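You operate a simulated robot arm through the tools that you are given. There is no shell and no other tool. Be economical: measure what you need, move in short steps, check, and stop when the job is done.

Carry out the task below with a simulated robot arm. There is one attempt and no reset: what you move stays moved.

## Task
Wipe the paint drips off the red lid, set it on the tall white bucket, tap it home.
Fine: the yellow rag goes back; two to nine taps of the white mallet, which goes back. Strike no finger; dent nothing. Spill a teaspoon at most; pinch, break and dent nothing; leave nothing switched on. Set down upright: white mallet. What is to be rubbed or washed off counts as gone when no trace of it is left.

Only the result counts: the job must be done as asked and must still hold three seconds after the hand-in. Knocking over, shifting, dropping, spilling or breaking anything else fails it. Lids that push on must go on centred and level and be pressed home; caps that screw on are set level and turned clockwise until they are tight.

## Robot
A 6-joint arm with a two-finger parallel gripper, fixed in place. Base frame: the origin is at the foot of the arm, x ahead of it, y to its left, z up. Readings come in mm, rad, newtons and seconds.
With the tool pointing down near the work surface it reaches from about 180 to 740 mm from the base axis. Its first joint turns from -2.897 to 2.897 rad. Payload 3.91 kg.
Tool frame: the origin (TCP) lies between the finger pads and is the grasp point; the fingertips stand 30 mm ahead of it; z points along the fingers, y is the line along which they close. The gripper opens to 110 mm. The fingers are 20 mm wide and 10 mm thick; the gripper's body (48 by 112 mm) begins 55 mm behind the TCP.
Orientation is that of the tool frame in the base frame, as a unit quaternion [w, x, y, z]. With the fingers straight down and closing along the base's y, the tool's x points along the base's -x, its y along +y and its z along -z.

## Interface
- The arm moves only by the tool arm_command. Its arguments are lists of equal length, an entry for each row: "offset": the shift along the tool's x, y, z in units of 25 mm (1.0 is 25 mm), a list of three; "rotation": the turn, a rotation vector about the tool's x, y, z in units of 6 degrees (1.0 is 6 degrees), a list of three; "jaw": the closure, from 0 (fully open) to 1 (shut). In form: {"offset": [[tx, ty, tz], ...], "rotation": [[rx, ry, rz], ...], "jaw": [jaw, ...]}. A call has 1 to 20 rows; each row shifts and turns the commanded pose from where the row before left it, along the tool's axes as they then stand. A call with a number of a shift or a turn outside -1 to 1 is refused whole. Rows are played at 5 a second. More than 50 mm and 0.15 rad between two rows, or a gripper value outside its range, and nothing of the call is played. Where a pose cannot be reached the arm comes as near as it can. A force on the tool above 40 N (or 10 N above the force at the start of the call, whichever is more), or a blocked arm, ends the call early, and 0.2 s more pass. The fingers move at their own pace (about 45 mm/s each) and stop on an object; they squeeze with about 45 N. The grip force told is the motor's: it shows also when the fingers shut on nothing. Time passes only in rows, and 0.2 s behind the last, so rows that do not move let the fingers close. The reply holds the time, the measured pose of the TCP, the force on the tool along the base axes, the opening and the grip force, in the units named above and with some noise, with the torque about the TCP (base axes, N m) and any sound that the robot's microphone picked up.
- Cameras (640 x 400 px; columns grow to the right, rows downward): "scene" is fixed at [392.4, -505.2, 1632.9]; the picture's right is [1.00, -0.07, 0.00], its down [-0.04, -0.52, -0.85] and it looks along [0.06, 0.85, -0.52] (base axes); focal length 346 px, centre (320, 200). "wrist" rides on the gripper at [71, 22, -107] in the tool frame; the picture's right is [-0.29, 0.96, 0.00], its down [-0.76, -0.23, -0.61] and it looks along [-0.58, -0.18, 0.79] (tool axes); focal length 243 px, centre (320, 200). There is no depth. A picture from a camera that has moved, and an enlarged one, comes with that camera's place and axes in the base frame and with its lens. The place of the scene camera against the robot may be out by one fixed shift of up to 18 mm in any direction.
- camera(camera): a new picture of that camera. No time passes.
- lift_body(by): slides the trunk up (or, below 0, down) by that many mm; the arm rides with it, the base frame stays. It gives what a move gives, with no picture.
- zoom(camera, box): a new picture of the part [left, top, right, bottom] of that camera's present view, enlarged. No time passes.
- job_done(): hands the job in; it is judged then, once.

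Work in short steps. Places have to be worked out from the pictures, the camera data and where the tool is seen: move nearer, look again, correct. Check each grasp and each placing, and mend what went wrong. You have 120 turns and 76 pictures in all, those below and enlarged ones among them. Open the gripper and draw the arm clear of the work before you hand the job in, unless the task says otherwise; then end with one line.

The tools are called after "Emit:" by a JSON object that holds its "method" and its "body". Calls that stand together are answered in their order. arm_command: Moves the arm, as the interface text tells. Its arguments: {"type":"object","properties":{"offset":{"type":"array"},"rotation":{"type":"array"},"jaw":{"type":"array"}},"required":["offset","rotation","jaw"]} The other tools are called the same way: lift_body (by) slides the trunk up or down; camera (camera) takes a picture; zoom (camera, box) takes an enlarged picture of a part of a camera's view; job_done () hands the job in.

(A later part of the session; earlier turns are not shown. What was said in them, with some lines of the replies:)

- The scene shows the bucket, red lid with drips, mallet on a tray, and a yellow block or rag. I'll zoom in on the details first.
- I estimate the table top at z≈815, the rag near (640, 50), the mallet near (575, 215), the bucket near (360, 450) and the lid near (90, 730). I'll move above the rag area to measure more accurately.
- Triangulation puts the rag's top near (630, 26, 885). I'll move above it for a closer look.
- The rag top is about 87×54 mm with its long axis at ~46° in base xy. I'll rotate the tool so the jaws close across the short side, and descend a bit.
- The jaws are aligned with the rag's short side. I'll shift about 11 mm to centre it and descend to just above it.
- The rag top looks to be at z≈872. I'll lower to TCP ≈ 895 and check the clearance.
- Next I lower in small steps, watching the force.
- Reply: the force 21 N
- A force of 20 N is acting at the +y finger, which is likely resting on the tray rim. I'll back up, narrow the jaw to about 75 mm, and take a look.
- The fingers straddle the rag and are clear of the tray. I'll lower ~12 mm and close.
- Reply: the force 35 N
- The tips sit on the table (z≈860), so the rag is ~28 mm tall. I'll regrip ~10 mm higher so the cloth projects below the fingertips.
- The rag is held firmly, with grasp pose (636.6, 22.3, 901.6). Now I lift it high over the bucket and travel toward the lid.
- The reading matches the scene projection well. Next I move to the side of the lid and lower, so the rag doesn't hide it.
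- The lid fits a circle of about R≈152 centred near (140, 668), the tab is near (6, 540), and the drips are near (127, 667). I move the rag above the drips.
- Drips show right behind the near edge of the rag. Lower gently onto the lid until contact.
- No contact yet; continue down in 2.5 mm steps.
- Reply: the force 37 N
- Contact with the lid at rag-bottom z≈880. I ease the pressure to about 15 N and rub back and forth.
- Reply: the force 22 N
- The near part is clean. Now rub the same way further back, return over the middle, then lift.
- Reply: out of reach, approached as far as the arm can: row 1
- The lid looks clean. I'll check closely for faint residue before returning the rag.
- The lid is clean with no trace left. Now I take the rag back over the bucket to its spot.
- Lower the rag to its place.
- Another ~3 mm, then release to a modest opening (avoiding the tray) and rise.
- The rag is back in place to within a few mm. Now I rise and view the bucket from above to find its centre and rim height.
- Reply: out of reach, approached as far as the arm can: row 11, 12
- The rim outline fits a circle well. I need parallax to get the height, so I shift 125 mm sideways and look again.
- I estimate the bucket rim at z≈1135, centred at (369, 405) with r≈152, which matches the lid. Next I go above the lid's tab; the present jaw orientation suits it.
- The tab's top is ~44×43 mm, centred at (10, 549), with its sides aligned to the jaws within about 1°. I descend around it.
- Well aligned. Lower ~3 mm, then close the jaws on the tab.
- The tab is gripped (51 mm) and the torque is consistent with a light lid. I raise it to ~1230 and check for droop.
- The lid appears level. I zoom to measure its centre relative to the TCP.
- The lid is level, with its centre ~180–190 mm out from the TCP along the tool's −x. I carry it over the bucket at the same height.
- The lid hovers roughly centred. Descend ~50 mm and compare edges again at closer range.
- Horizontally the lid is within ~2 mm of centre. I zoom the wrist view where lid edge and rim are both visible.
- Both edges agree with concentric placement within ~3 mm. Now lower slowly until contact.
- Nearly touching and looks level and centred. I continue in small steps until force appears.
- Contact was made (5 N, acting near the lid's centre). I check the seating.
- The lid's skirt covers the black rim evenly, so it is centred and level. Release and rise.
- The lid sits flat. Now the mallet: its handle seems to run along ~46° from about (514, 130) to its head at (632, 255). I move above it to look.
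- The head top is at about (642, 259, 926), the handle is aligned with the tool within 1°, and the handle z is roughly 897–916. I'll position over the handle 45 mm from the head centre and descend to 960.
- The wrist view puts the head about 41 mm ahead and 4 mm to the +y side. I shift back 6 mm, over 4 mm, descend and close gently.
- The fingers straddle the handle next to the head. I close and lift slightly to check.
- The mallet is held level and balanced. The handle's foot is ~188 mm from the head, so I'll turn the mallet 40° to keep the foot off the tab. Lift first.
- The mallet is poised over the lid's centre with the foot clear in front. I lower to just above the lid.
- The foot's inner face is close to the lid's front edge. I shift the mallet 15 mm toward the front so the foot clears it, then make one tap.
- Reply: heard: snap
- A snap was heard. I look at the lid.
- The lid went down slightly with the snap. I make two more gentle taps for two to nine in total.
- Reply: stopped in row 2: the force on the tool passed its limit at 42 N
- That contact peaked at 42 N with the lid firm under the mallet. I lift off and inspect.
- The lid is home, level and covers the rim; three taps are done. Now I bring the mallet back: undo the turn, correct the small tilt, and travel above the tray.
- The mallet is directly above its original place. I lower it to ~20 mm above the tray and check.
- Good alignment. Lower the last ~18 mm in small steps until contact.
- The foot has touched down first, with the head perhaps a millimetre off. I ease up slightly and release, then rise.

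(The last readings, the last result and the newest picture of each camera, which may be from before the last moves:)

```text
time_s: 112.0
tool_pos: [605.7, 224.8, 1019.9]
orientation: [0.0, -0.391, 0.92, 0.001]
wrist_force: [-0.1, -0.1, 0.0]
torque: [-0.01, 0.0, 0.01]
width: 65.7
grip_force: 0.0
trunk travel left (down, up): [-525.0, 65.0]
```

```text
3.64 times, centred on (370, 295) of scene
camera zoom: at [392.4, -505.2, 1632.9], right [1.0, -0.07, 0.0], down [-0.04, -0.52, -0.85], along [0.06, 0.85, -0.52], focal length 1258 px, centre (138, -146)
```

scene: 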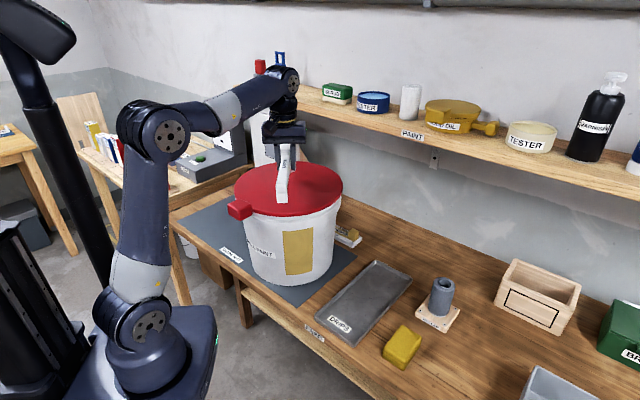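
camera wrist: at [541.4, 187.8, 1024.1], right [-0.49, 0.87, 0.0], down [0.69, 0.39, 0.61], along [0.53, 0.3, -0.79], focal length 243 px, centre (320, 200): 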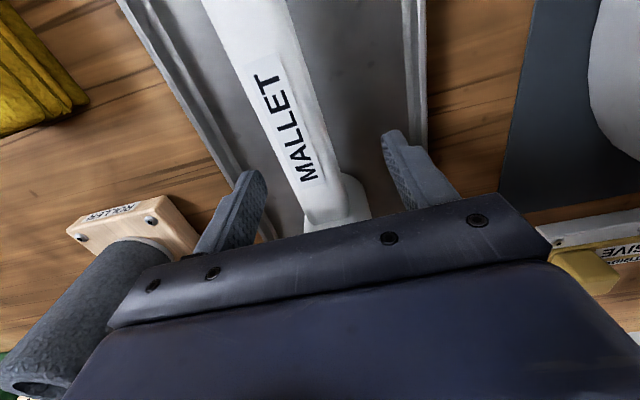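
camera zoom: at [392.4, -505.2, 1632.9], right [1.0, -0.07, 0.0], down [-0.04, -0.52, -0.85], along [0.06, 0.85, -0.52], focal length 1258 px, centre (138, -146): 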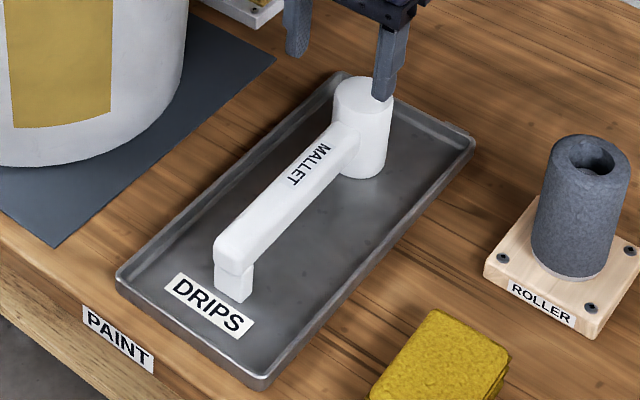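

The mallet stands upright in its place. I draw the arm up and clear, opening the jaws, and take a last look.

Emit:
{"method": "arm_command", "body": {"offset": [[0, 0, -1], [0, 0, -1], [0, 0, -1], [0, 0, -1], [0, 0, -1], [0, 0, -1], [0, 0, -1], [0, 0, -1], [0.5, 0.9, 0], [0.5, 0.9, 0], [0.5, 0.9, 0], [0.5, 0.9, 0], [0.5, 0.9, 0], [0.9, 0.9, 0], [0.9, 0.9, 0], [0.9, 0.9, 0], [0.9, 0.9, 0], [0.9, 0.9, 0]], "rotation": [[0, 0, 0], [0, 0, 0], [0, 0, 0], [0, 0, 0], [0, 0, 0], [0, 0, 0], [0, 0, 0], [0, 0, 0], [0, 0, 0], [0, 0, 0], [0, 0, 0], [0, 0, 0], [0, 0, 0], [0, 0, 0], [0, 0, 0], [0, 0, 0], [0, 0, 0], [0, 0, 0]], "jaw": [0, 0, 0, 0, 0, 0, 0, 0, 0, 0, 0, 0, 0, 0, 0, 0, 0, 0]}}

Emit:
{"method": "camera", "body": {"camera": "scene"}}

Emit:
{"method": "zoom", "body": {"camera": "scene", "box": [215, 140, 365, 230]}}

```text
time_s: 115.8
tool_pos: [322.3, 254.6, 1220.3]
orientation: [0.0, -0.391, 0.921, 0.001]
wrist_force: [-1.4, 0.4, 0.2]
torque: [0.0, 0.02, -0.01]
width: 110.3
grip_force: 0.1
trunk travel left (down, up): [-525.0, 65.0]
```

```text
13 pictures are left
```

scene: 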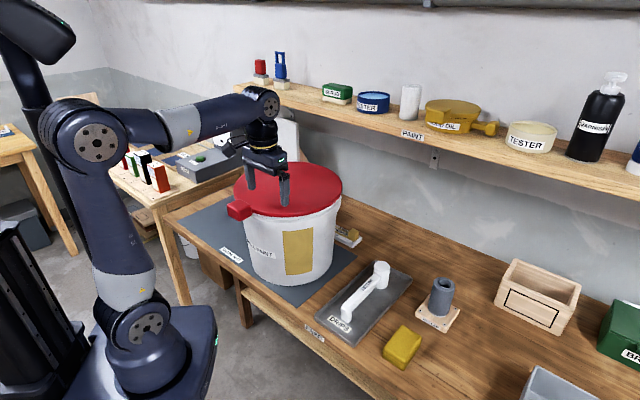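

```text
4.27 times, centred on (290, 185) of scene
camera zoom: at [392.4, -505.2, 1632.9], right [1.0, -0.07, 0.0], down [-0.04, -0.52, -0.85], along [0.06, 0.85, -0.52], focal length 1476 px, centre (448, 264)
```

zoom: 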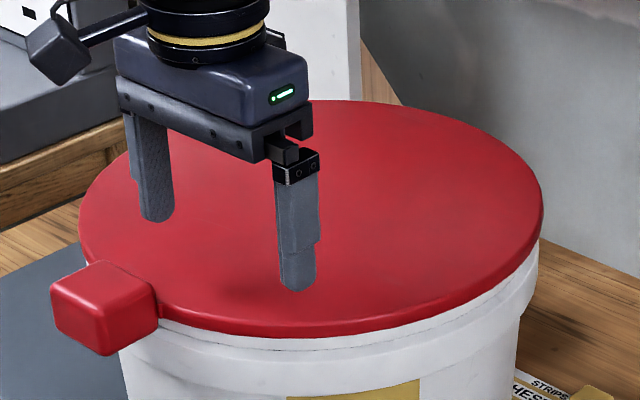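

All is in order; I raise the arm clear of the bucket.

Emit:
{"method": "arm_command", "body": {"offset": [[0, 0, -1], [0, 0, -1], [0, 0, -1], [0.9, 0, -0.5], [0.9, 0, 0], [0.9, 0, 0], [0.9, 0, 0], [0.9, 0, 0], [0, 0, 0]], "rotation": [[0, 0, 0], [0, 0, 0], [0, 0, 0], [0, 0, 0], [0, 0, 0], [0, 0, 0], [0, 0, 0], [0, 0, 0], [0, 0, 0]], "jaw": [0, 0, 0, 0, 0, 0, 0, 0, 0]}}

Emit:
{"method": "zoom", "body": {"camera": "scene", "box": [215, 140, 365, 230]}}

```text
time_s: 117.8
tool_pos: [243.1, 174.7, 1308.5]
orientation: [-0.001, -0.391, 0.921, 0.001]
wrist_force: [-0.4, 0.2, -0.1]
torque: [0.01, 0.03, 0.03]
width: 109.7
grip_force: 0.2
trunk travel left (down, up): [-525.0, 65.0]
```

```text
4.27 times, centred on (290, 185) of scene
camera zoom: at [392.4, -505.2, 1632.9], right [1.0, -0.07, 0.0], down [-0.04, -0.52, -0.85], along [0.06, 0.85, -0.52], focal length 1476 px, centre (448, 264)
```

zoom: 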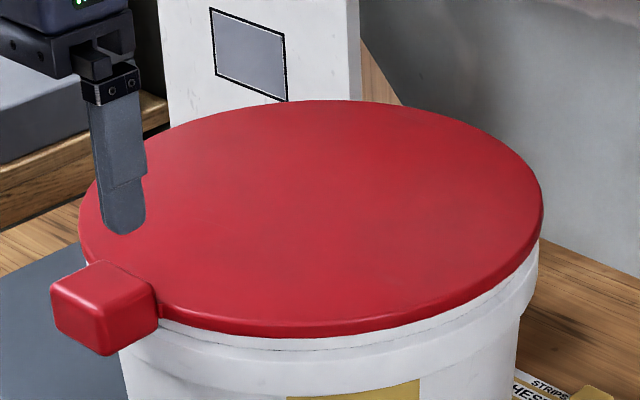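

The lid is clean, level and home, the rag and mallet are back, and the arm is clear, so I hand in the job.

Emit:
{"method": "job_done", "body": {}}

```text
The job is handed in.
```

The red lid is wiped clean and pressed level onto the white bucket: three mallet taps, with a snap heard on the first. The yellow rag and the upright mallet are each back within a few millimetres of where they started, and the job is handed in.
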